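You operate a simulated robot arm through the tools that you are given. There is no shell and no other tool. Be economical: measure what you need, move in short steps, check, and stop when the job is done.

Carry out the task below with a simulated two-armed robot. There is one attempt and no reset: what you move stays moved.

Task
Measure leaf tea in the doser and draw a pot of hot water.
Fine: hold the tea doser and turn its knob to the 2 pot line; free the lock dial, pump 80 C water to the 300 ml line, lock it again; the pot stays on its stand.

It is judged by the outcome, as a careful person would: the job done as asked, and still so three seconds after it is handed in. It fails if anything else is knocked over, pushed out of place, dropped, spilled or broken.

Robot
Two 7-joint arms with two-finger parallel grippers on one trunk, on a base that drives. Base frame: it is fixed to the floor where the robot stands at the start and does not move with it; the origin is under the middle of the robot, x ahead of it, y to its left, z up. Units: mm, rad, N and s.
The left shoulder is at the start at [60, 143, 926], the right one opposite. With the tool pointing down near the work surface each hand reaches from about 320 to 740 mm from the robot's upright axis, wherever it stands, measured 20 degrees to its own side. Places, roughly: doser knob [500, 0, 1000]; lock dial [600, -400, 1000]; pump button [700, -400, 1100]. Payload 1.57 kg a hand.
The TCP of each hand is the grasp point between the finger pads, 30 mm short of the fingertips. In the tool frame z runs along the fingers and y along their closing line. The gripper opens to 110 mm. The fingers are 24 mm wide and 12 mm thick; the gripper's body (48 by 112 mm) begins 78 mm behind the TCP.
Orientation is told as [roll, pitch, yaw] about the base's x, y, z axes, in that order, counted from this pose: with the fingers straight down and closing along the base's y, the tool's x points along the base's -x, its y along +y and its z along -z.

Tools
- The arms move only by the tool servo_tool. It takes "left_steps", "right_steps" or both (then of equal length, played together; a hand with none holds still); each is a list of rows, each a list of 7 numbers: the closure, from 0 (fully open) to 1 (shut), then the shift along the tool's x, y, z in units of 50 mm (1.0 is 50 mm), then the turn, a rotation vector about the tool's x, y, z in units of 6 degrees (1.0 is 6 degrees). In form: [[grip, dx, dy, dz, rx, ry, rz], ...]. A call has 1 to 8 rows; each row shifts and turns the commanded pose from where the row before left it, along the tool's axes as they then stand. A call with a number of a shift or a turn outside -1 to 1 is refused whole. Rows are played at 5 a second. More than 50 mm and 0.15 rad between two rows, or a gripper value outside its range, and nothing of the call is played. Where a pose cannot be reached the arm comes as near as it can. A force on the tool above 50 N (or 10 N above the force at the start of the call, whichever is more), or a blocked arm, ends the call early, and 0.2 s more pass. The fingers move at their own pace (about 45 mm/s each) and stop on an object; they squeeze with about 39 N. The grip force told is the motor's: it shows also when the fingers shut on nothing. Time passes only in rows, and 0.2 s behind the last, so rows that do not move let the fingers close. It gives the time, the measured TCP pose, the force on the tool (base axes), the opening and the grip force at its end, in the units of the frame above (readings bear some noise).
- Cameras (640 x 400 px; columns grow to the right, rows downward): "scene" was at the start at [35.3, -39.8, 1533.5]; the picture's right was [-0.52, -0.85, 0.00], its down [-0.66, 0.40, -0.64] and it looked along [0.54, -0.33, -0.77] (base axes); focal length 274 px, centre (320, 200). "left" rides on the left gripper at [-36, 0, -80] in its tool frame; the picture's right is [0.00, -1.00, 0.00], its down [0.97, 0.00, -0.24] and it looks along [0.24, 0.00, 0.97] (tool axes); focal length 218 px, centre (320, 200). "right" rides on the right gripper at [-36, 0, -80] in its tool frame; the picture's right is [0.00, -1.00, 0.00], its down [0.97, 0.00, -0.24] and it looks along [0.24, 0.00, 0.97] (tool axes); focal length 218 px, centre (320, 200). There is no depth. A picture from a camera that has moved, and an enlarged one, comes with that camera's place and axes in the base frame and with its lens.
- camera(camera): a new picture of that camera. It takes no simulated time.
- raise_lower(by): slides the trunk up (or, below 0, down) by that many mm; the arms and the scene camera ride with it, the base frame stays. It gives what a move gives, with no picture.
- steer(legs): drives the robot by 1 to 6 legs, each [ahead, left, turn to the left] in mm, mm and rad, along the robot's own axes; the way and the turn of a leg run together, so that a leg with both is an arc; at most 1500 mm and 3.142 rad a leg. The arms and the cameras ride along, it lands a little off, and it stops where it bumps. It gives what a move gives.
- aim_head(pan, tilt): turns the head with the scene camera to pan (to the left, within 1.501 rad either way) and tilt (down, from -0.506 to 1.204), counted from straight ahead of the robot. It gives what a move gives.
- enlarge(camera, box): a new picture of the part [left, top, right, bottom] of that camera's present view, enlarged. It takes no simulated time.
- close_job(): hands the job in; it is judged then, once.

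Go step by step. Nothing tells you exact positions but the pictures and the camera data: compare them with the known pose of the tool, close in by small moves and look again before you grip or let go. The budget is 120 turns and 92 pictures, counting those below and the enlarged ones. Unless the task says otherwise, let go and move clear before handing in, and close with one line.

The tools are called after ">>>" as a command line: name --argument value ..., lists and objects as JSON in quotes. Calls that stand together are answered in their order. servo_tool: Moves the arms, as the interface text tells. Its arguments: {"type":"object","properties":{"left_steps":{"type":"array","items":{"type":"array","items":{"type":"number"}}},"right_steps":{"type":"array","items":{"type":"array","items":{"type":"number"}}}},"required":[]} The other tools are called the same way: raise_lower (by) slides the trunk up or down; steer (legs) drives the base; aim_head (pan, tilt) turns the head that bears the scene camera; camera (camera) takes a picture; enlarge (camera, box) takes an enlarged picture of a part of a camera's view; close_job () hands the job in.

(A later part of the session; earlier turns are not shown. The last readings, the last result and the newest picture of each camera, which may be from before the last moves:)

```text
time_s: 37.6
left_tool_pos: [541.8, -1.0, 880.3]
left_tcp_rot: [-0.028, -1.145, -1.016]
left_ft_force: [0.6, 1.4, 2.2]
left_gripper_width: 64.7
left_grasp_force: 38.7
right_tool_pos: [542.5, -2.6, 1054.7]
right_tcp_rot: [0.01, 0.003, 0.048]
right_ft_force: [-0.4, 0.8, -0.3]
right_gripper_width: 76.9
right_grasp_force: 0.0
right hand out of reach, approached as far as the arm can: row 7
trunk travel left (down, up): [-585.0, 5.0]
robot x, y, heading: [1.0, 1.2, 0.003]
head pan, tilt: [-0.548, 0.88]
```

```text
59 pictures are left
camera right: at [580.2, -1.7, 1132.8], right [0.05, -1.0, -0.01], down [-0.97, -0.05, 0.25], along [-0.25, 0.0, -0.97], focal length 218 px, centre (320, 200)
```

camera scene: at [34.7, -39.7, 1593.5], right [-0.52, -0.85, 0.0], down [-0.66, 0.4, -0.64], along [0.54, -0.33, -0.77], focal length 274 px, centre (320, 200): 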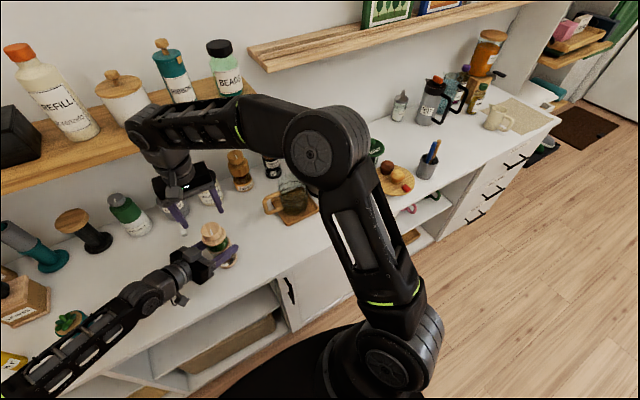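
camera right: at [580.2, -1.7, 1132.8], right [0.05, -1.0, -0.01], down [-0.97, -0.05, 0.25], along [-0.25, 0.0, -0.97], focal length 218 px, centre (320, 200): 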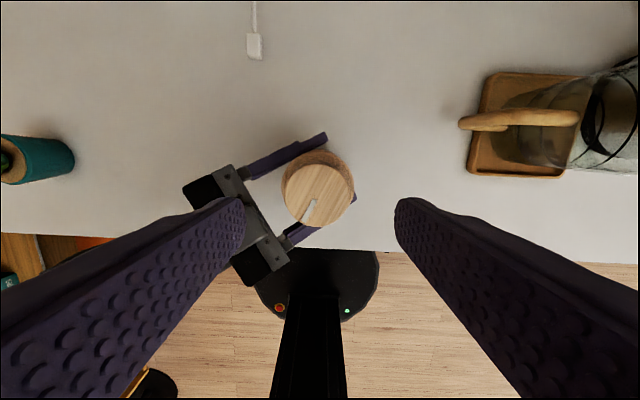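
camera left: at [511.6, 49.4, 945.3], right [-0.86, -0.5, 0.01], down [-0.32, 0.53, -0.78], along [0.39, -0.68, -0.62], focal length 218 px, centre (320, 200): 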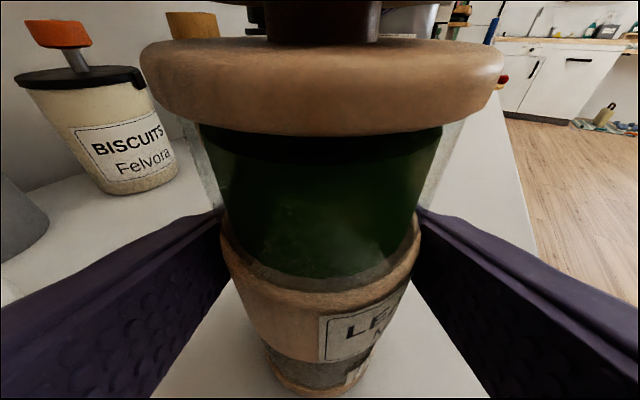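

Row 7 reported a reach limit, so I'll test in the air how far clockwise this wrist can turn.

>>> servo_tool --right_steps '[[0.3, 0, 0, 0, 0, 0, 1], [0.3, 0, 0, 0, 0, 0, 1], [0.3, 0, 0, 0, 0, 0, 1], [0.3, 0, 0, 0, 0, 0, 1]]'

```text
time_s: 38.6
left_tool_pos: [540.6, -0.5, 879.7]
left_tcp_rot: [-0.029, -1.145, -1.015]
left_ft_force: [0.7, -0.3, 1.6]
left_gripper_width: 64.5
left_grasp_force: 39.1
right_tool_pos: [496.0, -82.8, 996.8]
right_tcp_rot: [0.009, 0.009, -0.362]
right_ft_force: [-0.3, -0.2, 0.2]
right_gripper_width: 77.0
right_grasp_force: 0.0
right hand out of reach, approached as far as the arm can: row 1, 2, 3, 4
trunk travel left (down, up): [-585.0, 5.0]
robot x, y, heading: [4.9, -2.2, 0.001]
head pan, tilt: [-0.548, 0.88]
```

That wrist configuration is at its limit. I'll go up, square the yaw, and return to the starting area to recover the original arm shape.

>>> servo_tool --right_steps '[[0.3, 0, 0, -0.6, 0, 0, -1], [0.3, 0, 0, -0.6, 0, 0, -1], [0.3, 0, 0, 0, 0, 0, -1], [0.3, 0.4, -0.9, 0, 0, 0, -0.45], [0.3, 0.4, -0.9, 0, 0, 0, 0], [0.3, 0.4, -0.9, 0, 0, 0, 0], [0.3, 0.4, -0.9, 0, 0, 0, 0], [0.3, 0.4, -0.9, 0, 0, 0, 0]]'

>>> servo_tool --right_steps '[[0.3, 0, -0.9, 0, 0, 0, 0], [0.3, 0, -0.9, 0, 0, 0, 0], [0.3, 0, 0, 0, 0, 0, 1], [0.3, 0, 0, 0, 0, 0, 1], [0.3, 0, 0, 0, 0, 0, 1], [0.3, 0, 0, 0, 0, 0, 1], [0.3, 0, 0, 0, 0, 0, 1], [0.3, 0, 0, 0, 0, 0, 1]]'

>>> camera --camera "scene"

```text
time_s: 40.4
left_tool_pos: [540.8, -1.5, 881.0]
left_tcp_rot: [-0.028, -1.144, -1.017]
left_ft_force: [0.5, -0.6, 1.3]
left_gripper_width: 64.4
left_grasp_force: 38.7
right_tool_pos: [395.2, -307.8, 1054.7]
right_tcp_rot: [0.007, 0.01, -0.007]
right_ft_force: [-0.4, 0.8, -0.3]
right_gripper_width: 77.2
right_grasp_force: 0.1
trunk travel left (down, up): [-585.0, 5.0]
robot x, y, heading: [1.3, -3.5, -0.002]
head pan, tilt: [-0.548, 0.88]
```

```text
time_s: 42.2
left_tool_pos: [541.3, 0.1, 880.6]
left_tcp_rot: [-0.027, -1.146, -1.017]
left_ft_force: [0.4, -0.5, 2.1]
left_gripper_width: 64.8
left_grasp_force: 39.0
right_tool_pos: [394.1, -394.3, 1055.8]
right_tcp_rot: [0.001, 0.012, -0.64]
right_ft_force: [0.0, 0.2, -0.5]
right_gripper_width: 77.2
right_grasp_force: 0.1
trunk travel left (down, up): [-585.0, 5.0]
robot x, y, heading: [-0.8, 0.1, 0.002]
head pan, tilt: [-0.548, 0.88]
```

```text
58 pictures are left
camera scene: at [35.1, -39.6, 1593.5], right [-0.52, -0.85, 0.0], down [-0.66, 0.4, -0.64], along [0.54, -0.33, -0.77], focal length 274 px, centre (320, 200)
```

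scene: 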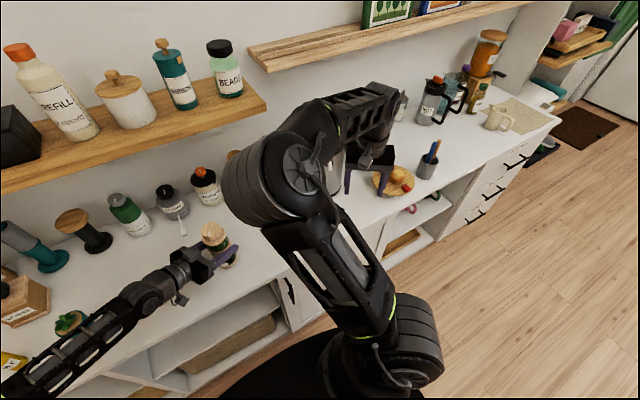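

The elbow has swung inward, so in this shape the hand can turn far counter-clockwise. I'll use strokes from a large left yaw (≈+140°) back to +60°, which also keep the fingers clear of the left camera. Testing that range in the air above the doser.

>>> servo_tool --right_steps '[[0.3, 0, 0, -0.4, 0, 0, -1], [0.3, 0, 0, -0.4, 0, 0, -1], [0.3, 0, 0, 0, 0, 0, -1], [0.3, 0, 0, 0, 0, 0, -1], [0.3, 0, 0, 0, 0, 0, -1], [0.3, 0, 0, 0, 0, 0, -1], [0.3, -0.3, 0.9, 0, 0, 0, 0], [0.3, -0.3, 0.9, 0, 0, 0, 0]]'

>>> servo_tool --right_steps '[[0.3, -0.4, 0.9, 0, 0, 0, 0], [0.3, -0.4, 0.9, 0, 0, 0, 0], [0.3, -0.4, 0.9, 0, 0, 0, 0], [0.3, -0.4, 0.9, 0, 0, 0, 0], [0.3, -0.4, 0.9, 0, 0, 0, 0], [0.3, -0.4, 0.9, 0, 0, 0, 0], [0.3, 0, 0.6, 0, 0, 0, 0], [0.3, 0, 0, 0, 0, 0, -1]]'

>>> servo_tool --right_steps '[[0.3, 0, 0, 0, 0, 0, -1], [0.3, 0, 0, 0, 0, 0, -1], [0.3, 0, 0, 0, 0, 0, -1], [0.3, 0, 0, 0, 0, 0, -1], [0.3, 0, 0, 0, 0, 0, -1], [0.3, 0, 0, 0, 0, 0, -1], [0.3, 0, 0, 0, 0, 0, -1], [0.3, 0, 0, 0, 0, 0, -1]]'

>>> servo_tool --right_steps '[[0.3, 0, 0, 0, 0, 0, -1], [0.3, 0, 0, 0, 0, 0, -1], [0.3, 0, 0, 0, 0, 0, -1], [0.3, 0, 0, 0, 0, 0, -1], [0.3, 0, 0, 0, 0, 0, -1], [0.3, 0, 0, 0, 0, 0, -1], [0.3, 0, 0, 0, 0, 0, -1], [0.3, 0, 0, 0, 0, 0, -1]]'

```text
time_s: 44.0
left_tool_pos: [541.1, -1.5, 880.3]
left_tcp_rot: [-0.029, -1.147, -1.015]
left_ft_force: [-2.8, 0.9, 3.8]
left_gripper_width: 64.6
left_grasp_force: 39.2
right_tool_pos: [425.4, -304.4, 1098.4]
right_tcp_rot: [0.004, 0.011, -0.009]
right_ft_force: [-0.1, -1.2, -0.1]
right_gripper_width: 77.1
right_grasp_force: 0.0
trunk travel left (down, up): [-585.0, 5.0]
robot x, y, heading: [-1.1, 0.5, 0.006]
head pan, tilt: [-0.548, 0.88]
```

```text
time_s: 45.8
left_tool_pos: [541.7, -0.2, 879.1]
left_tcp_rot: [-0.029, -1.144, -1.018]
left_ft_force: [-0.7, 1.4, 1.9]
left_gripper_width: 64.5
left_grasp_force: 39.2
right_tool_pos: [528.5, -27.6, 1068.7]
right_tcp_rot: [0.006, 0.007, 0.097]
right_ft_force: [0.4, -0.4, 0.3]
right_gripper_width: 76.8
right_grasp_force: 0.0
right hand out of reach, approached as far as the arm can: row 6, 7
trunk travel left (down, up): [-585.0, 5.0]
robot x, y, heading: [3.2, -0.9, 0.005]
head pan, tilt: [-0.548, 0.88]
```

```text
time_s: 47.6
left_tool_pos: [541.0, -0.3, 880.1]
left_tcp_rot: [-0.028, -1.146, -1.018]
left_ft_force: [-1.0, 1.2, 2.4]
left_gripper_width: 64.9
left_grasp_force: 39.3
right_tool_pos: [529.9, -30.7, 1069.7]
right_tcp_rot: [0.011, -0.001, 0.936]
right_ft_force: [0.0, -1.2, -0.4]
right_gripper_width: 76.6
right_grasp_force: 0.3
trunk travel left (down, up): [-585.0, 5.0]
robot x, y, heading: [-1.0, -0.7, 0.005]
head pan, tilt: [-0.548, 0.88]
```

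```text
time_s: 49.4
left_tool_pos: [541.1, -0.8, 880.5]
left_tcp_rot: [-0.03, -1.145, -1.015]
left_ft_force: [0.1, 1.9, 1.3]
left_gripper_width: 64.5
left_grasp_force: 38.7
right_tool_pos: [528.5, -31.1, 1070.7]
right_tcp_rot: [0.009, -0.009, 1.775]
right_ft_force: [0.4, 0.5, 0.2]
right_gripper_width: 77.2
right_grasp_force: 0.0
trunk travel left (down, up): [-585.0, 5.0]
robot x, y, heading: [4.2, -2.2, 0.001]
head pan, tilt: [-0.548, 0.88]
```

>>> servo_tool --right_steps '[[0.3, -0.27, -0.21, 0, 0, 0, 0], [0.3, -0.27, -0.21, 0, 0, 0, 0], [0.3, 0, 0, 0, 0, 0, -1], [0.3, 0, 0, 0, 0, 0, -1], [0.3, 0, 0, 0, 0, 0, -1], [0.3, 0, 0, 0, 0, 0, -1], [0.3, 0, 0, 0, 0, 0, -1], [0.3, 0, 0, 0, 0, 0, -1]]'

>>> camera --camera "right"

>>> enlarge --camera "scene" --box '[150, 150, 290, 290]'

```text
time_s: 51.2
left_tool_pos: [542.3, -0.5, 879.9]
left_tcp_rot: [-0.029, -1.144, -1.014]
left_ft_force: [-1.1, 0.8, 1.1]
left_gripper_width: 64.8
left_grasp_force: 38.8
right_tool_pos: [543.7, 1.2, 1069.1]
right_tcp_rot: [0.002, -0.012, 2.402]
right_ft_force: [-0.7, 0.4, -0.7]
right_gripper_width: 76.8
right_grasp_force: 0.1
trunk travel left (down, up): [-585.0, 5.0]
robot x, y, heading: [1.5, 1.7, 0.004]
head pan, tilt: [-0.548, 0.88]
```

```text
57 pictures are left
camera right: at [519.3, 23.5, 1149.2], right [0.67, 0.74, 0.0], down [0.72, -0.66, 0.23], along [0.17, -0.16, -0.97], focal length 218 px, centre (320, 200)
```

right: 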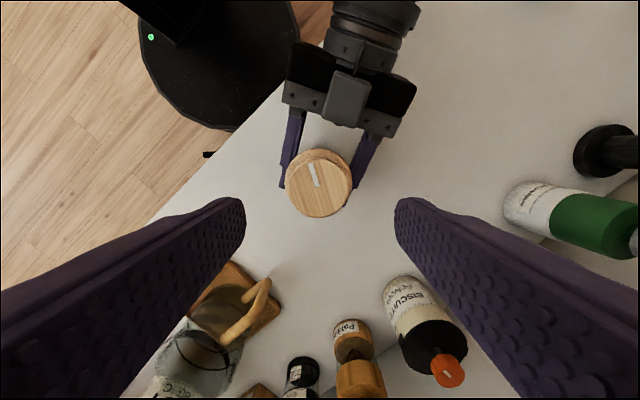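

```text
2.86 times, centred on (220, 220) of scene
camera zoom: at [35.1, -39.3, 1593.5], right [-0.52, -0.85, 0.0], down [-0.66, 0.4, -0.64], along [0.54, -0.33, -0.77], focal length 782 px, centre (606, 143)
```

zoom: 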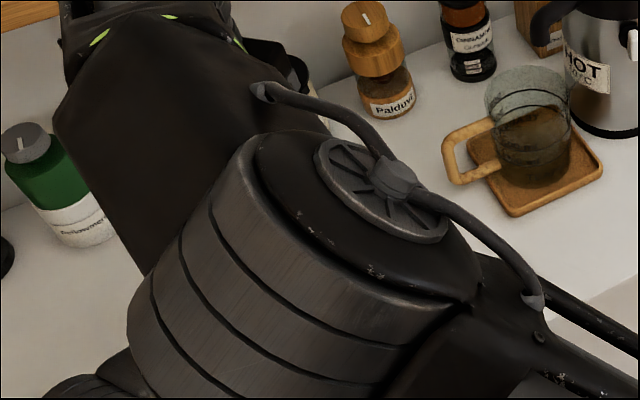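

Range is fine and the view confirms the knob centred. I'll turn a bit further left, then descend onto the knob.

>>> servo_tool --right_steps '[[0.3, 0, 0, 0, 0, 0, -1], [0.3, 0, 0, 0, 0, 0, -1], [0.3, 0, 0, 0, 0, 0, -1], [0.3, 0, 0, 0.6, 0, 0, 0], [0.3, 0, 0, 0.6, 0, 0, 0], [0.3, 0, 0, 0.3, 0, 0, 0]]'

>>> camera --camera "right"

```text
time_s: 52.6
left_tool_pos: [542.3, -0.2, 880.0]
left_tcp_rot: [-0.028, -1.145, -1.016]
left_ft_force: [-0.4, 1.8, 0.4]
left_gripper_width: 64.5
left_grasp_force: 39.2
right_tool_pos: [543.5, 0.9, 995.4]
right_tcp_rot: [-0.003, -0.013, 2.714]
right_ft_force: [0.5, 0.3, -0.4]
right_gripper_width: 77.2
right_grasp_force: 0.1
trunk travel left (down, up): [-585.0, 5.0]
robot x, y, heading: [-2.0, 2.0, 0.0]
head pan, tilt: [-0.548, 0.88]
```

```text
55 pictures are left
camera right: at [513.0, 15.5, 1075.3], right [0.41, 0.91, 0.0], down [0.89, -0.4, 0.23], along [0.21, -0.09, -0.97], focal length 218 px, centre (320, 200)
```

right: 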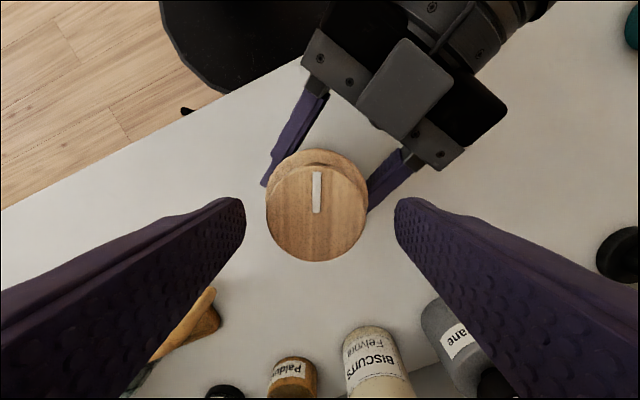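

>>> servo_tool --right_steps '[[0.3, 0, 0, 0.32, 0, 0, 0], [0.4, 0, 0, 0, 0, 0, 0], [0.46, 0, 0, 0, 0, 0, 0], [0.52, 0, 0, 0, 0, 0, 0], [0.58, 0, 0, 0, 0, 0, 0], [0.64, 0, 0, 0, 0, 0, 0], [0.64, 0, 0, 0, 0, 0, 0]]'

>>> camera --camera "right"

```text
time_s: 54.2
left_tool_pos: [541.7, -0.5, 880.8]
left_tcp_rot: [-0.027, -1.144, -1.015]
left_ft_force: [-1.3, 1.8, 1.5]
left_gripper_width: 64.4
left_grasp_force: 39.5
right_tool_pos: [542.9, -0.1, 980.7]
right_tcp_rot: [-0.002, -0.012, 2.713]
right_ft_force: [-1.5, -2.0, 0.3]
right_gripper_width: 49.1
right_grasp_force: 36.2
trunk travel left (down, up): [-585.0, 5.0]
robot x, y, heading: [-1.3, -0.8, -0.001]
head pan, tilt: [-0.548, 0.88]
```

```text
54 pictures are left
camera right: at [512.5, 13.8, 1059.0], right [0.41, 0.91, 0.0], down [0.89, -0.4, 0.23], along [0.21, -0.09, -0.97], focal length 218 px, centre (320, 200)
```

right: 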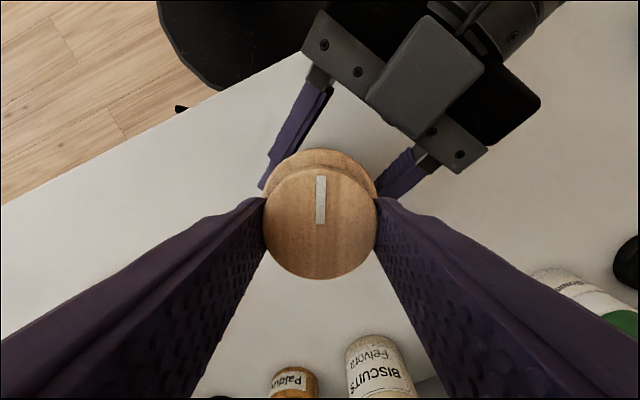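

Gripped. I'll turn clockwise 72° and read the level with the left wrist camera, which is fixed to the doser. By my geometry the tea's near edge should be at zoom row ≈270 for 1 pot and ≈253 for 2 pots.

>>> servo_tool --right_steps '[[0.64, 0, 0, 0, 0, 0, 1], [0.64, 0, 0, 0, 0, 0, 1], [0.64, 0, 0, 0, 0, 0, 1], [0.64, 0, 0, 0, 0, 0, 1], [0.64, 0, 0, 0, 0, 0, 1], [0.64, 0, 0, 0, 0, 0, 1]]'

>>> enlarge --camera "left" --box '[240, 320, 400, 400]'

>>> camera --camera "right"

```text
time_s: 55.6
left_tool_pos: [541.8, -1.1, 879.9]
left_tcp_rot: [-0.026, -1.143, -1.016]
left_ft_force: [11.0, 5.5, 0.3]
left_gripper_width: 64.5
left_grasp_force: 39.2
right_tool_pos: [543.5, -0.4, 980.5]
right_tcp_rot: [0.005, -0.011, 2.085]
right_ft_force: [-10.1, -10.2, 12.9]
right_gripper_width: 49.0
right_grasp_force: 39.1
trunk travel left (down, up): [-585.0, 5.0]
robot x, y, heading: [-1.5, 1.0, -0.001]
head pan, tilt: [-0.548, 0.88]
```

```text
4.00 times, centred on (320, 360) of left
camera zoom: at [512.1, 49.7, 945.2], right [-0.86, -0.51, 0.01], down [-0.32, 0.53, -0.78], along [0.39, -0.68, -0.62], focal length 873 px, centre (320, -440)
```

zoom: 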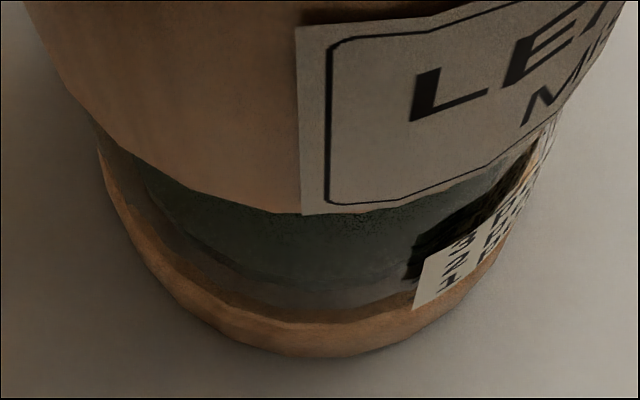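

```text
52 pictures are left
camera right: at [527.3, 30.0, 1059.0], right [0.87, 0.49, -0.01], down [0.48, -0.85, 0.23], along [0.11, -0.2, -0.97], focal length 218 px, centre (320, 200)
```

right: 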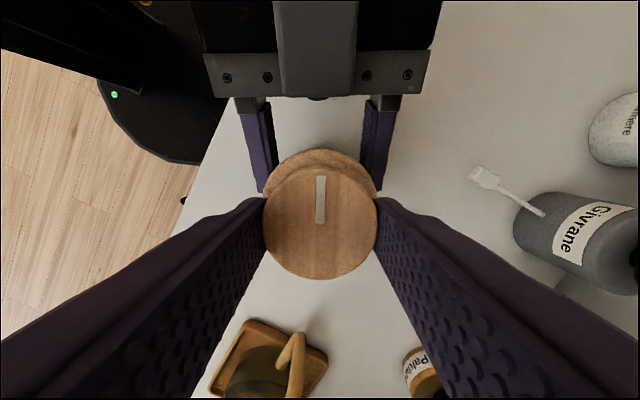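

The level crept up; the doser body slipped only a few degrees. I continue in small lots.

>>> servo_tool --right_steps '[[0.64, 0, 0, 0, 0, 0, 1], [0.64, 0, 0, 0, 0, 0, 1], [0.64, 0, 0, 0, 0, 0, 1], [0.64, 0, 0, 0, 0, 0, 1], [0.64, 0, 0, 0, 0, 0, 1], [0.64, 0, 0, 0, 0, 0, 1]]'

>>> enlarge --camera "left" --box '[240, 320, 400, 400]'

```text
time_s: 57.0
left_tool_pos: [542.7, 0.8, 880.5]
left_tcp_rot: [-0.025, -1.143, -1.018]
left_ft_force: [20.4, 10.5, -1.6]
left_gripper_width: 64.5
left_grasp_force: 39.0
right_tool_pos: [541.8, 0.7, 979.4]
right_tcp_rot: [0.009, -0.005, 1.454]
right_ft_force: [-19.7, -13.2, 20.1]
right_gripper_width: 48.9
right_grasp_force: 39.3
trunk travel left (down, up): [-585.0, 5.0]
robot x, y, heading: [-3.5, -1.8, 0.002]
head pan, tilt: [-0.548, 0.88]
```

```text
4.00 times, centred on (320, 360) of left
camera zoom: at [512.2, 50.3, 945.3], right [-0.86, -0.51, 0.01], down [-0.32, 0.53, -0.78], along [0.39, -0.68, -0.62], focal length 873 px, centre (320, -440)
```

zoom: 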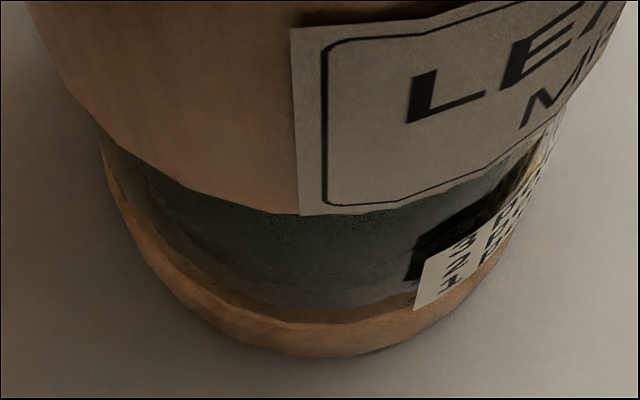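

>>> enlarge --camera "left" --box '[270, 365, 350, 400]'

```text
8.00 times, centred on (310, 382) of left
camera zoom: at [512.2, 50.3, 945.3], right [-0.86, -0.51, 0.01], down [-0.32, 0.53, -0.78], along [0.39, -0.68, -0.62], focal length 1746 px, centre (400, -1260)
```

zoom: 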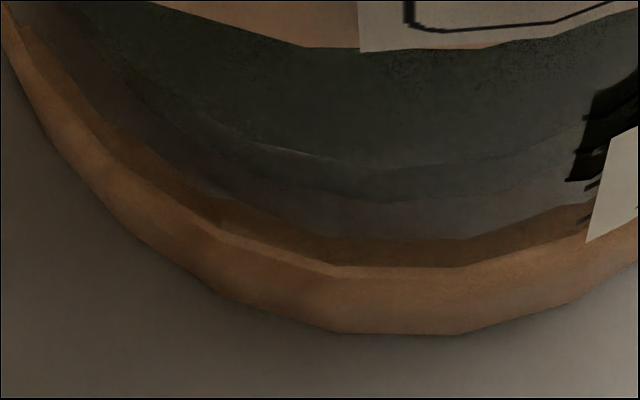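

The tea top edge now sits about where I computed for 1 pot after ~90° of net turn, so 2 pots should be near ~175–180°. I'll open slightly, swing back in place, and regrip.

>>> servo_tool --right_steps '[[0.4, 0, 0, 0, 0, 0, 0], [0.4, 0, 0, 0, 0, 0, 0], [0.4, 0, 0, 0, 0, 0, -1], [0.4, 0, 0, 0, 0, 0, -1], [0.4, 0, 0, 0, 0, 0, -1], [0.4, 0, 0, 0, 0, 0, -1], [0.4, 0, 0, 0, 0, 0, -1], [0.4, 0, 0, 0, 0, 0, -1]]'

>>> servo_tool --right_steps '[[0.4, 0, 0, 0, 0, 0, -1], [0.4, 0, 0, 0, 0, 0, -1], [0.4, 0, 0, 0, 0, 0, -1], [0.4, 0, 0, 0, 0, 0, -1], [0.4, 0, 0, 0, 0, 0, -1], [0.4, 0, 0, 0, 0, 0, -1]]'

>>> camera --camera "right"

```text
time_s: 58.8
left_tool_pos: [541.2, -0.5, 879.3]
left_tcp_rot: [-0.028, -1.145, -1.018]
left_ft_force: [-1.4, -2.1, 1.0]
left_gripper_width: 64.6
left_grasp_force: 39.2
right_tool_pos: [542.4, 1.0, 978.4]
right_tcp_rot: [0.006, -0.009, 2.089]
right_ft_force: [-0.4, 0.9, 0.2]
right_gripper_width: 66.1
right_grasp_force: 0.1
trunk travel left (down, up): [-585.0, 5.0]
robot x, y, heading: [-5.2, 0.7, 0.003]
head pan, tilt: [-0.548, 0.88]
```

```text
time_s: 60.2
left_tool_pos: [540.9, -2.0, 880.4]
left_tcp_rot: [-0.028, -1.145, -1.018]
left_ft_force: [-1.3, -1.1, 1.7]
left_gripper_width: 64.3
left_grasp_force: 39.0
right_tool_pos: [542.7, 0.8, 979.1]
right_tcp_rot: [-0.003, -0.011, 2.715]
right_ft_force: [0.9, -0.5, -0.3]
right_gripper_width: 66.2
right_grasp_force: 0.0
trunk travel left (down, up): [-585.0, 5.0]
robot x, y, heading: [-4.2, 1.1, 0.0]
head pan, tilt: [-0.548, 0.88]
```

```text
49 pictures are left
camera right: at [511.6, 14.3, 1059.0], right [0.41, 0.91, 0.0], down [0.89, -0.4, 0.23], along [0.21, -0.09, -0.97], focal length 218 px, centre (320, 200)
```

right: 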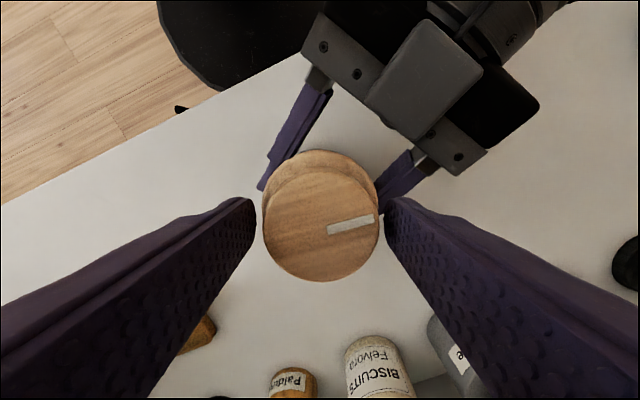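

Regripping and turning 60° more, then checking the level.

>>> servo_tool --right_steps '[[0.5, 0, 0, 0, 0, 0, 0], [0.58, 0, 0, 0, 0, 0, 0], [0.64, 0, 0, 0, 0, 0, 0], [0.64, 0, 0, 0, 0, 0, 0], [0.64, 0, 0, 0, 0, 0, 1], [0.64, 0, 0, 0, 0, 0, 1], [0.64, 0, 0, 0, 0, 0, 1], [0.64, 0, 0, 0, 0, 0, 1]]'

>>> servo_tool --right_steps '[[0.64, 0, 0, 0, 0, 0, 1], [0.64, 0, 0, 0, 0, 0, 1], [0.64, 0, 0, 0, 0, 0, 1], [0.64, 0, 0, 0, 0, 0, 1], [0.64, 0, 0, 0, 0, 0, 1], [0.64, 0, 0, 0, 0, 0, 1]]'

>>> enlarge --camera "left" --box '[270, 365, 350, 400]'

>>> enlarge --camera "left" --box '[240, 320, 400, 400]'

```text
time_s: 62.0
left_tool_pos: [541.7, -1.1, 879.7]
left_tcp_rot: [-0.031, -1.145, -1.015]
left_ft_force: [3.1, -4.7, 1.6]
left_gripper_width: 64.6
left_grasp_force: 39.3
right_tool_pos: [542.6, -0.6, 980.6]
right_tcp_rot: [0.006, -0.014, 2.292]
right_ft_force: [-5.5, 2.1, 1.0]
right_gripper_width: 48.7
right_grasp_force: 38.9
trunk travel left (down, up): [-585.0, 5.0]
robot x, y, heading: [-0.7, 1.4, 0.001]
head pan, tilt: [-0.548, 0.88]
```

```text
time_s: 63.4
left_tool_pos: [541.7, -0.6, 881.0]
left_tcp_rot: [-0.026, -1.145, -1.015]
left_ft_force: [15.5, -1.1, 0.0]
left_gripper_width: 64.4
left_grasp_force: 38.7
right_tool_pos: [542.0, 1.8, 979.8]
right_tcp_rot: [0.011, -0.007, 1.664]
right_ft_force: [-17.1, -2.4, 7.4]
right_gripper_width: 49.1
right_grasp_force: 39.3
trunk travel left (down, up): [-585.0, 5.0]
robot x, y, heading: [-1.8, 2.7, -0.001]
head pan, tilt: [-0.548, 0.88]
```

```text
8.00 times, centred on (310, 382) of left
camera zoom: at [512.1, 49.8, 945.3], right [-0.86, -0.51, 0.01], down [-0.32, 0.53, -0.78], along [0.39, -0.68, -0.62], focal length 1746 px, centre (400, -1260)
```

zoom: 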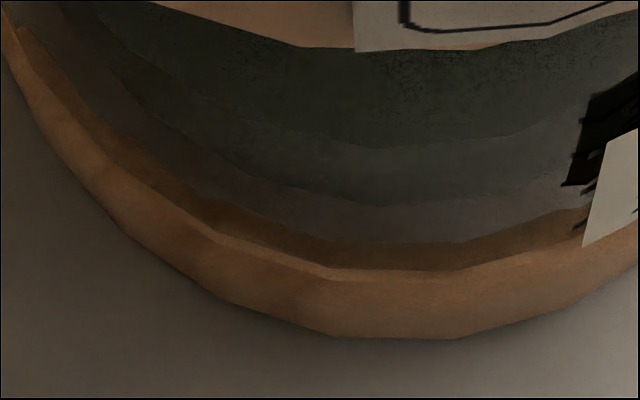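

```text
4.00 times, centred on (320, 360) of left
camera zoom: at [512.1, 49.8, 945.3], right [-0.86, -0.51, 0.01], down [-0.32, 0.53, -0.78], along [0.39, -0.68, -0.62], focal length 873 px, centre (320, -440)
```

zoom: 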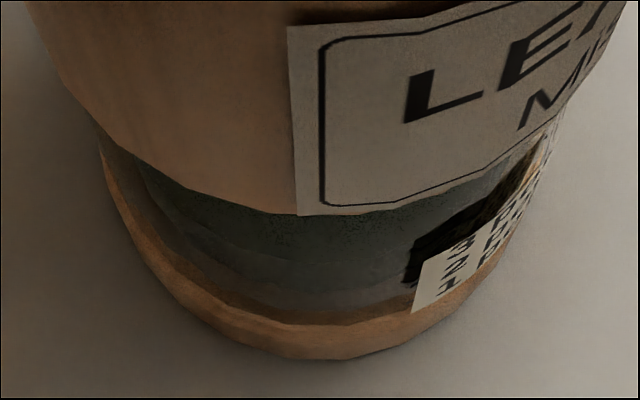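

Level is rising steadily (≈12 mm over the floor by my scale). Before the last bit I'll go back to the clear side view to compare directly with the lines.

>>> servo_tool --right_steps '[[0.4, 0, 0, 0, 0, 0, 0], [0.4, 0, 0, 0, 0, 0, 0], [0.4, 0, 0, -0.8, 0, 0, 0], [0.4, 0, 0, -0.8, 0, 0, 0], [0.4, 0.75, 0.64, 0, 0, 0, 0], [0.4, 0.75, 0.64, 0, 0, 0, 0], [0.4, 0.75, 0.64, 0, 0, 0, 0], [0.4, 0.75, 0.64, 0, 0, 0, 0]]'

>>> servo_tool --right_steps '[[0.4, 0.75, 0.64, 0, 0, 0, 1], [0.4, 0, 0, 0, 0, 0, 1], [0.4, 0, 0, 0, 0, 0, 1], [0.4, 0, 0, 0, 0, 0, 1], [0.4, 0, 0, 0, 0, 0, 1], [0.4, 0, 0, 0, 0, 0, 1], [0.4, 0, 0, 0, 0, 0, 1], [0.4, 0, 0, 0, 0, 0, 1]]'

>>> servo_tool --right_steps '[[0.4, 0, 0, 0.4, 0, -1, 0], [0.4, 0, 0, 0.4, 0, -1, 0], [0.4, 0, 0, 0.2, 0, -1, 0], [0.4, 0, 0, 0, 0, -1, 0], [0.4, 0, 0, 0, 0, -1, 0], [0.4, 0, 0, 0, 0, -1, 0], [0.4, 0, 0, 0, 0, -1, 0], [0.4, 0, 0, 0, 0, -1, 0]]'

>>> servo_tool --right_steps '[[0.4, 0.3, 0, -0.4, 0, -1, 0], [0.4, 0.3, 0, -0.4, 0, -1, 0], [0.4, 0.3, 0, 0, 0, -1, 0], [0.4, 0.3, 0, 0, 0, -1, 0]]'

>>> camera --camera "right"

```text
time_s: 65.2
left_tool_pos: [540.5, -1.7, 880.7]
left_tcp_rot: [-0.025, -1.142, -1.017]
left_ft_force: [-0.9, -2.3, 1.0]
left_gripper_width: 64.2
left_grasp_force: 39.2
right_tool_pos: [432.1, -157.2, 1058.7]
right_tcp_rot: [0.009, -0.01, 1.669]
right_ft_force: [-0.4, 0.7, -0.4]
right_gripper_width: 66.1
right_grasp_force: 0.1
trunk travel left (down, up): [-585.0, 5.0]
robot x, y, heading: [2.8, 1.9, 0.007]
head pan, tilt: [-0.548, 0.88]
```

```text
time_s: 67.0
left_tool_pos: [540.4, -1.3, 879.4]
left_tcp_rot: [-0.028, -1.146, -1.017]
left_ft_force: [-0.3, 1.7, 1.7]
left_gripper_width: 64.5
left_grasp_force: 39.4
right_tool_pos: [401.5, -203.0, 1057.0]
right_tcp_rot: [0.012, 0.002, 0.827]
right_ft_force: [-0.2, -0.2, -0.3]
right_gripper_width: 66.0
right_grasp_force: 0.1
trunk travel left (down, up): [-585.0, 5.0]
robot x, y, heading: [-3.3, 1.2, 0.006]
head pan, tilt: [-0.548, 0.88]
```

```text
time_s: 68.8
left_tool_pos: [541.3, -1.8, 880.2]
left_tcp_rot: [-0.026, -1.143, -1.019]
left_ft_force: [0.5, -0.2, 2.0]
left_gripper_width: 64.7
left_grasp_force: 39.2
right_tool_pos: [404.0, -198.8, 1009.1]
right_tcp_rot: [0.017, -0.836, 0.817]
right_ft_force: [0.4, 0.8, -0.5]
right_gripper_width: 65.9
right_grasp_force: 0.0
trunk travel left (down, up): [-585.0, 5.0]
robot x, y, heading: [2.6, -0.9, 0.002]
head pan, tilt: [-0.548, 0.88]
```

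```text
time_s: 69.8
left_tool_pos: [541.0, -1.2, 880.5]
left_tcp_rot: [-0.028, -1.142, -1.017]
left_ft_force: [0.6, -1.8, 0.4]
left_gripper_width: 64.5
left_grasp_force: 39.4
right_tool_pos: [360.8, -244.1, 985.2]
right_tcp_rot: [0.041, -1.255, 0.793]
right_ft_force: [0.7, -0.2, -0.3]
right_gripper_width: 66.1
right_grasp_force: 0.1
trunk travel left (down, up): [-585.0, 5.0]
robot x, y, heading: [-0.5, 0.8, 0.003]
head pan, tilt: [-0.548, 0.88]
```

```text
46 pictures are left
camera right: at [319.0, -293.6, 1043.3], right [0.74, -0.68, -0.01], down [-0.36, -0.38, -0.85], along [0.57, 0.63, -0.53], focal length 218 px, centre (320, 200)
```

right: 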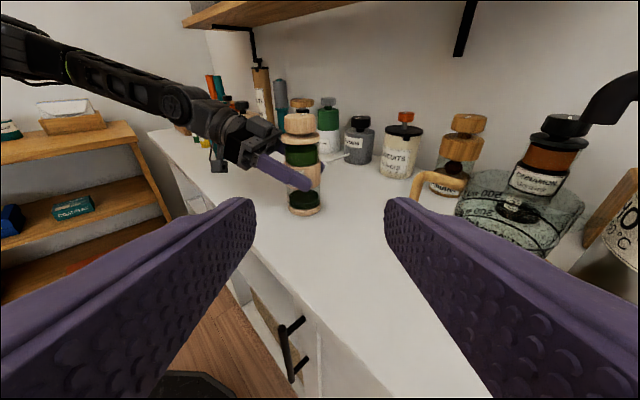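

>>> enlarge --camera "right" --box '[284, 184, 324, 218]'

```text
11.76 times, centred on (304, 201) of right
camera zoom: at [319.0, -293.6, 1043.3], right [0.74, -0.68, -0.01], down [-0.36, -0.38, -0.85], along [0.57, 0.63, -0.53], focal length 2568 px, centre (508, 188)
```

zoom: 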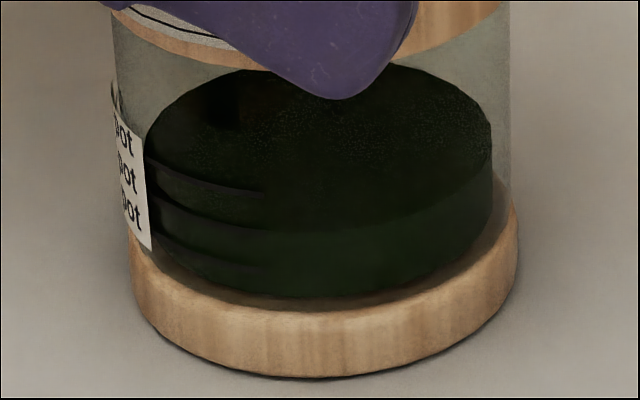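

Clear view: correcting for the glass thickness, the tea is at about 1.5–1.6 pot (12.3 mm; line 2 is at ≈15.3 mm over the floor). About 36° more is needed, so I'll go back to the knob.

>>> servo_tool --right_steps '[[0.3, -0.6, 0, 0, 0, 1, 0], [0.3, -0.6, 0, 0, 0, 1, 0], [0.3, -0.4, 0, 0, 0, 1, 0], [0.3, 0, 0, 0, 0, 1, 0], [0.3, 0, 0, 0, 0, 1, 0], [0.3, 0, 0, 0, 0, 1, 0], [0.3, 0, 0, 0, 0, 1, 0], [0.3, 0, 0, 0, 0, 1, 0]]'

>>> servo_tool --right_steps '[[0.3, 0, 0, 0, 0, 1, 0], [0.3, 0, 0, 0, 0, 1, 0], [0.3, 0, 0, 0, 0, 1, 0], [0.3, 0, 0, 0, 0, 1, 0], [0.3, 0, 0, 0, 0, 0, -1], [0.3, 0, 0, 0, 0, 0, -1], [0.3, 0, 0, 0, 0, 0, -1], [0.3, 0, 0, 0, 0, 0, -1]]'

>>> servo_tool --right_steps '[[0.3, 0, 0, 0, 0, 0, -1], [0.3, 0, 0, 0, 0, 0, -1], [0.3, 0, 0, 0, 0, 0, -1], [0.3, 0, 0, 0, 0, 0, -1], [0.3, 0, 0, 0, 0, 0, -1], [0.3, 0, 0, 0, 0, 0, -1], [0.3, 0, 0, 0, 0, 0, -1], [0.3, 0, 0, 0, 0, 0, -1]]'

```text
time_s: 71.6
left_tool_pos: [541.8, -1.6, 881.5]
left_tcp_rot: [-0.028, -1.146, -1.014]
left_ft_force: [-0.6, -0.2, 1.3]
left_gripper_width: 64.7
left_grasp_force: 39.0
right_tool_pos: [382.8, -221.7, 1057.0]
right_tcp_rot: [0.012, -0.415, 0.823]
right_ft_force: [-0.4, 0.0, -0.4]
right_gripper_width: 76.9
right_grasp_force: 0.1
trunk travel left (down, up): [-585.0, 5.0]
robot x, y, heading: [0.4, -0.0, -0.0]
head pan, tilt: [-0.548, 0.88]
```

```text
time_s: 73.4
left_tool_pos: [541.2, -1.3, 880.5]
left_tcp_rot: [-0.029, -1.145, -1.014]
left_ft_force: [-0.9, 0.2, 0.7]
left_gripper_width: 64.4
left_grasp_force: 39.0
right_tool_pos: [383.8, -222.2, 1058.1]
right_tcp_rot: [0.013, -0.004, 1.25]
right_ft_force: [0.8, -0.3, -0.4]
right_gripper_width: 76.9
right_grasp_force: 0.0
trunk travel left (down, up): [-585.0, 5.0]
robot x, y, heading: [-0.8, 1.1, 0.004]
head pan, tilt: [-0.548, 0.88]
```

```text
time_s: 75.2
left_tool_pos: [541.3, -1.1, 879.7]
left_tcp_rot: [-0.027, -1.145, -1.017]
left_ft_force: [-0.7, 0.2, 0.9]
left_gripper_width: 64.3
left_grasp_force: 38.4
right_tool_pos: [383.8, -221.9, 1057.7]
right_tcp_rot: [0.006, -0.012, 2.088]
right_ft_force: [0.7, 0.4, 0.6]
right_gripper_width: 77.1
right_grasp_force: 0.0
trunk travel left (down, up): [-585.0, 5.0]
robot x, y, heading: [0.6, 0.4, 0.004]
head pan, tilt: [-0.548, 0.88]
```

>>> servo_tool --right_steps '[[0.3, -0.382, -0.827, 0, 0, 0, 0], [0.3, -0.382, -0.827, 0, 0, 0, 0], [0.3, -0.382, -0.827, 0, 0, 0, 0], [0.3, -0.382, -0.827, 0, 0, 0, 0], [0.3, -0.382, -0.827, 0, 0, 0, 0], [0.3, -0.382, -0.827, 0, 0, 0, 0], [0.3, 0, 0, 0.6, 0, 0, 0], [0.3, 0, 0, 0.5, 0, 0, 0]]'

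>>> camera --camera "right"

```text
time_s: 77.0
left_tool_pos: [541.5, -0.2, 881.8]
left_tcp_rot: [-0.028, -1.146, -1.016]
left_ft_force: [0.3, 0.0, 0.0]
left_gripper_width: 64.5
left_grasp_force: 39.1
right_tool_pos: [543.6, 2.2, 1002.1]
right_tcp_rot: [0.005, -0.011, 2.085]
right_ft_force: [1.0, 0.5, -0.1]
right_gripper_width: 77.0
right_grasp_force: 0.0
trunk travel left (down, up): [-585.0, 5.0]
robot x, y, heading: [0.3, 2.7, 0.004]
head pan, tilt: [-0.548, 0.88]
```

```text
44 pictures are left
camera right: at [528.3, 31.6, 1080.8], right [0.87, 0.49, -0.01], down [0.48, -0.85, 0.23], along [0.11, -0.2, -0.97], focal length 218 px, centre (320, 200)
```

right: 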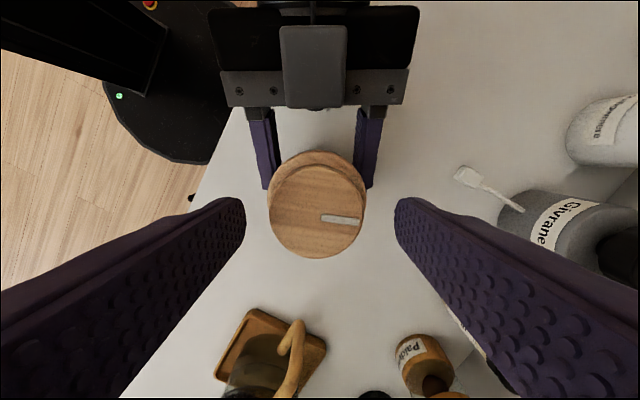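

>>> servo_tool --right_steps '[[0.3, 0, 0, 0.45, 0, 0, 0], [0.4, 0, 0, 0, 0, 0, 0], [0.5, 0, 0, 0, 0, 0, 0], [0.58, 0, 0, 0, 0, 0, 0], [0.64, 0, 0, 0, 0, 0, 0], [0.64, 0, 0, 0, 0, 0, 0]]'

>>> servo_tool --right_steps '[[0.64, 0, 0, 0, 0, 0, 1], [0.64, 0, 0, 0, 0, 0, 1], [0.64, 0, 0, 0, 0, 0, 1], [0.64, 0, 0, 0, 0, 0, 1], [0.64, 0, 0, 0, 0, 0, 1], [0.64, 0, 0, 0, 0, 0, 1]]'

>>> enlarge --camera "left" --box '[270, 365, 350, 400]'

```text
time_s: 78.4
left_tool_pos: [542.3, -0.4, 881.4]
left_tcp_rot: [-0.028, -1.146, -1.013]
left_ft_force: [9.2, 1.6, 0.2]
left_gripper_width: 64.4
left_grasp_force: 38.6
right_tool_pos: [542.5, 1.6, 980.4]
right_tcp_rot: [0.008, -0.013, 2.086]
right_ft_force: [-11.0, -3.4, -0.1]
right_gripper_width: 48.8
right_grasp_force: 30.0
trunk travel left (down, up): [-585.0, 5.0]
robot x, y, heading: [-2.1, -1.7, 0.005]
head pan, tilt: [-0.548, 0.88]
```

```text
time_s: 79.8
left_tool_pos: [541.8, -0.1, 880.7]
left_tcp_rot: [-0.029, -1.146, -1.018]
left_ft_force: [8.1, -0.3, 5.9]
left_gripper_width: 64.2
left_grasp_force: 39.4
right_tool_pos: [541.2, 1.0, 978.9]
right_tcp_rot: [0.013, -0.006, 1.456]
right_ft_force: [-7.3, 1.8, -6.7]
right_gripper_width: 48.6
right_grasp_force: 38.2
trunk travel left (down, up): [-585.0, 5.0]
robot x, y, heading: [-2.9, -2.1, 0.002]
head pan, tilt: [-0.548, 0.88]
```

```text
8.00 times, centred on (310, 382) of left
camera zoom: at [512.0, 49.0, 945.4], right [-0.86, -0.5, 0.01], down [-0.32, 0.53, -0.79], along [0.39, -0.68, -0.62], focal length 1746 px, centre (400, -1260)
```

zoom: 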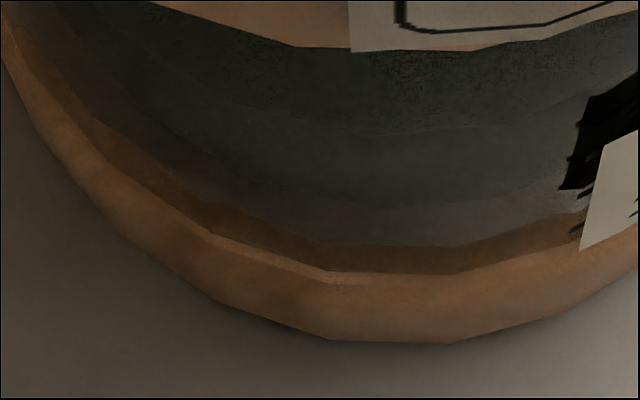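

By this view the level is ≈15.3 mm, right at my estimate of the 2 pot line. I'll release and verify from the side.

>>> servo_tool --right_steps '[[0.4, 0, 0, 0, 0, 0, 0], [0.4, 0, 0, 0, 0, 0, 0], [0.4, 0, 0, -0.8, 0, 0, 0], [0.4, 0, 0, -0.8, 0, 0, 0], [0.4, 0.85, 0.5, 0, 0, 0, 0], [0.4, 0.85, 0.5, 0, 0, 0, 0], [0.4, 0.85, 0.5, 0, 0, 0, 0], [0.4, 0.85, 0.5, 0, 0, 0, 0]]'

>>> servo_tool --right_steps '[[0.4, 0.85, 0.5, 0, 0, 0, 0], [0.4, 0.85, 0.5, 0, 0, 0, 0], [0.4, 0, 0, 0, 0, 0, 1], [0.4, 0, 0, 0, 0, 0, 1], [0.4, 0, 0, 0, 0, 0, 1], [0.4, 0, 0, 0, 0, 0, 1], [0.4, 0, 0, 0, 0, 0, 1], [0.4, 0, 0, 0, 0, 0, 1]]'

>>> servo_tool --right_steps '[[0.4, 0, 0, 0.5, 0, -1, 0], [0.4, 0, 0, 0.5, 0, -1, 0], [0.4, 0, 0, 0.5, 0, -1, 0], [0.4, 0, 0, 0.3, 0, -1, 0], [0.4, 0, 0, 0, 0, -1, 0], [0.4, 0, 0, 0, 0, -1, 0], [0.4, 0, 0, 0, 0, -1, 0], [0.4, 0, 0, 0, 0, -1, 0]]'

>>> servo_tool --right_steps '[[0.4, 0.3, 0, -0.2, 0, -1, 0], [0.4, 0.3, 0, -0.2, 0, -1, 0], [0.4, 0.3, 0, 0, 0, -1, 0], [0.4, 0.3, 0, 0, 0, -1, 0]]'

>>> camera --camera "right"

```text
time_s: 81.6
left_tool_pos: [541.4, -0.8, 879.4]
left_tcp_rot: [-0.027, -1.143, -1.016]
left_ft_force: [-1.3, -1.6, 2.5]
left_gripper_width: 64.5
left_grasp_force: 38.6
right_tool_pos: [422.6, -159.4, 1062.9]
right_tcp_rot: [0.01, -0.006, 1.458]
right_ft_force: [-0.2, -0.2, 0.1]
right_gripper_width: 66.0
right_grasp_force: 0.1
trunk travel left (down, up): [-585.0, 5.0]
robot x, y, heading: [-2.4, -1.2, 0.003]
head pan, tilt: [-0.548, 0.88]
```

```text
time_s: 83.4
left_tool_pos: [542.2, -0.8, 880.1]
left_tcp_rot: [-0.029, -1.144, -1.018]
left_ft_force: [1.7, 2.3, 2.7]
left_gripper_width: 64.6
left_grasp_force: 39.3
right_tool_pos: [365.5, -236.9, 1060.0]
right_tcp_rot: [0.012, 0.0, 0.823]
right_ft_force: [-0.4, -0.6, 0.8]
right_gripper_width: 66.0
right_grasp_force: 0.0
trunk travel left (down, up): [-585.0, 5.0]
robot x, y, heading: [-0.5, -5.2, 0.003]
head pan, tilt: [-0.548, 0.88]
```

```text
time_s: 85.2
left_tool_pos: [540.3, -1.6, 881.2]
left_tcp_rot: [-0.03, -1.146, -1.016]
left_ft_force: [0.9, -1.5, 0.7]
left_gripper_width: 64.7
left_grasp_force: 38.6
right_tool_pos: [374.1, -227.6, 972.2]
right_tcp_rot: [0.021, -0.837, 0.815]
right_ft_force: [0.1, 0.1, 0.3]
right_gripper_width: 65.8
right_grasp_force: 0.1
trunk travel left (down, up): [-585.0, 5.0]
robot x, y, heading: [1.1, 1.3, 0.005]
head pan, tilt: [-0.548, 0.88]
```

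```text
time_s: 86.2
left_tool_pos: [542.1, -1.0, 879.7]
left_tcp_rot: [-0.029, -1.144, -1.017]
left_ft_force: [-0.3, -1.7, -0.5]
left_gripper_width: 64.3
left_grasp_force: 38.8
right_tool_pos: [338.9, -263.5, 934.3]
right_tcp_rot: [0.039, -1.256, 0.794]
right_ft_force: [0.3, 0.8, -1.0]
right_gripper_width: 66.1
right_grasp_force: 0.1
trunk travel left (down, up): [-585.0, 5.0]
robot x, y, heading: [0.6, -1.8, -0.0]
head pan, tilt: [-0.548, 0.88]
```

```text
42 pictures are left
camera right: at [296.9, -312.6, 992.5], right [0.74, -0.68, -0.01], down [-0.36, -0.38, -0.85], along [0.57, 0.63, -0.53], focal length 218 px, centre (320, 200)
```

right: 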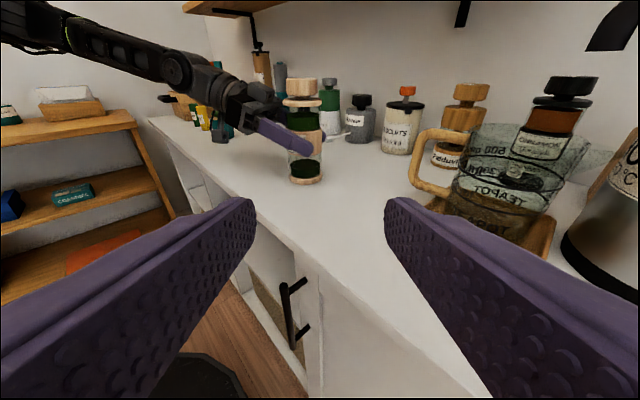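

>>> enlarge --camera "right" --box '[288, 154, 324, 188]'

>>> enlarge --camera "right" --box '[400, 110, 600, 250]'

```text
11.76 times, centred on (306, 171) of right
camera zoom: at [296.9, -312.6, 992.5], right [0.74, -0.68, -0.01], down [-0.36, -0.38, -0.85], along [0.57, 0.63, -0.53], focal length 2568 px, centre (485, 541)
```

zoom: 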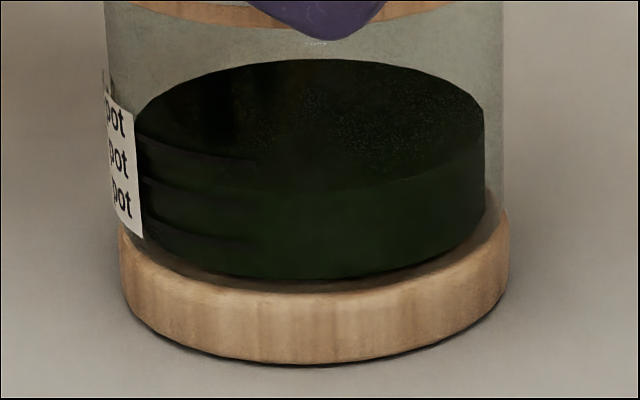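

```text
2.86 times, centred on (500, 180) of right
camera zoom: at [296.9, -312.6, 992.5], right [0.74, -0.68, -0.01], down [-0.36, -0.38, -0.85], along [0.57, 0.63, -0.53], focal length 624 px, centre (-194, 257)
```

zoom: 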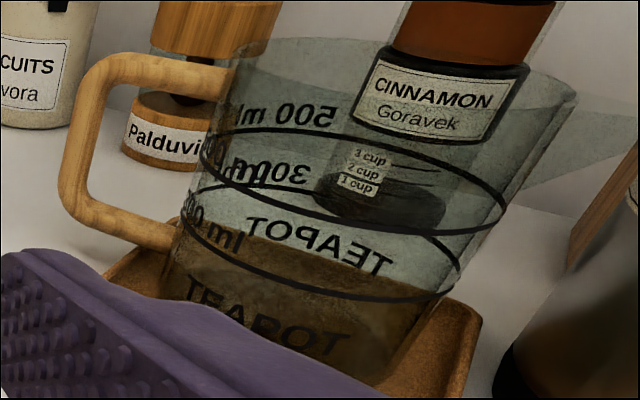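

Looks right at line 2; a closer enlargement to be sure.

>>> enlarge --camera "right" --box '[296, 163, 314, 178]'

```text
16.00 times, centred on (305, 170) of right
camera zoom: at [296.9, -312.6, 992.5], right [0.74, -0.68, -0.01], down [-0.36, -0.38, -0.85], along [0.57, 0.63, -0.53], focal length 3492 px, centre (560, 672)
```

zoom: 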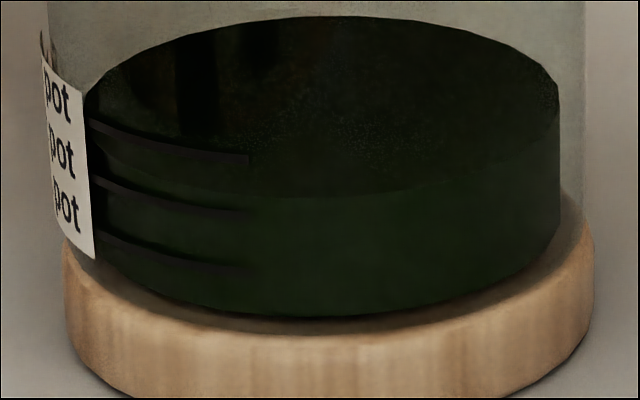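

Level reads at 2 pot (within about a tenth). I'll release the doser with the left hand and withdraw along the way it came.

>>> servo_tool --left_steps '[[0.4, 0, 0, 0, 0, 0, 0], [0.2, 0, 0, 0, 0, 0, 0], [0, 0, 0, 0, 0, 0, 0], [0, 0, 0, 0, 0, 0, 0], [0, 0, 0, 0, 0, 0, 0]]'

>>> servo_tool --left_steps '[[0, 0, 0, -0.4, 0, 0, 0], [0, 0, 0, -0.5, 0, 0, 0], [0, 0, 0, -0.5, 0, 0, 0], [0, 0, 0, -0.5, 0, 0, 0], [0, 0, 0, -0.5, 0, 0, 0], [0, 0, 0, -0.5, 0, 0, 0]]'

>>> camera --camera "left"

>>> camera --camera "scene"

```text
time_s: 87.4
left_tool_pos: [541.6, -0.9, 880.0]
left_tcp_rot: [-0.028, -1.146, -1.016]
left_ft_force: [0.1, -0.1, 0.1]
left_gripper_width: 109.9
left_grasp_force: 0.1
right_tool_pos: [339.1, -263.6, 934.2]
right_tcp_rot: [0.038, -1.254, 0.792]
right_ft_force: [-0.8, 0.1, 0.0]
right_gripper_width: 66.2
right_grasp_force: 0.0
trunk travel left (down, up): [-585.0, 5.0]
robot x, y, heading: [2.8, 0.9, -0.0]
head pan, tilt: [-0.548, 0.88]
```

```text
time_s: 88.8
left_tool_pos: [475.2, 112.5, 939.9]
left_tcp_rot: [-0.028, -1.144, -1.017]
left_ft_force: [-0.2, 0.6, -0.7]
left_gripper_width: 110.1
left_grasp_force: 0.0
right_tool_pos: [339.9, -263.2, 935.9]
right_tcp_rot: [0.038, -1.253, 0.792]
right_ft_force: [-0.1, 1.2, -0.1]
right_gripper_width: 66.0
right_grasp_force: 0.0
trunk travel left (down, up): [-585.0, 5.0]
robot x, y, heading: [-0.6, -1.1, 0.001]
head pan, tilt: [-0.548, 0.88]
```

```text
38 pictures are left
camera left: at [445.8, 163.9, 1005.3], right [-0.86, -0.5, 0.01], down [-0.32, 0.53, -0.78], along [0.39, -0.68, -0.62], focal length 218 px, centre (320, 200)
```

left: 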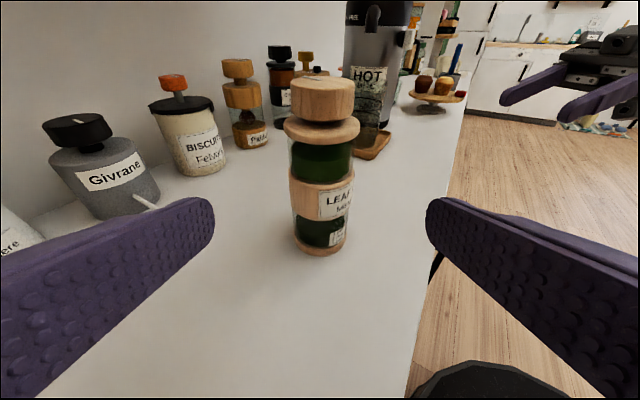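

```text
37 pictures are left
camera scene: at [34.6, -39.3, 1593.5], right [-0.52, -0.85, 0.0], down [-0.66, 0.4, -0.64], along [0.54, -0.33, -0.77], focal length 274 px, centre (320, 200)
```

scene: 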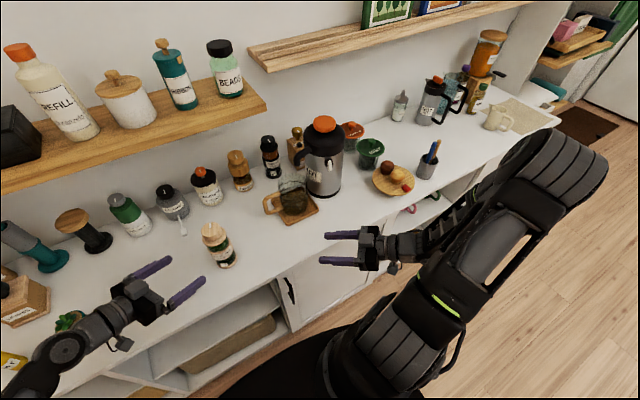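

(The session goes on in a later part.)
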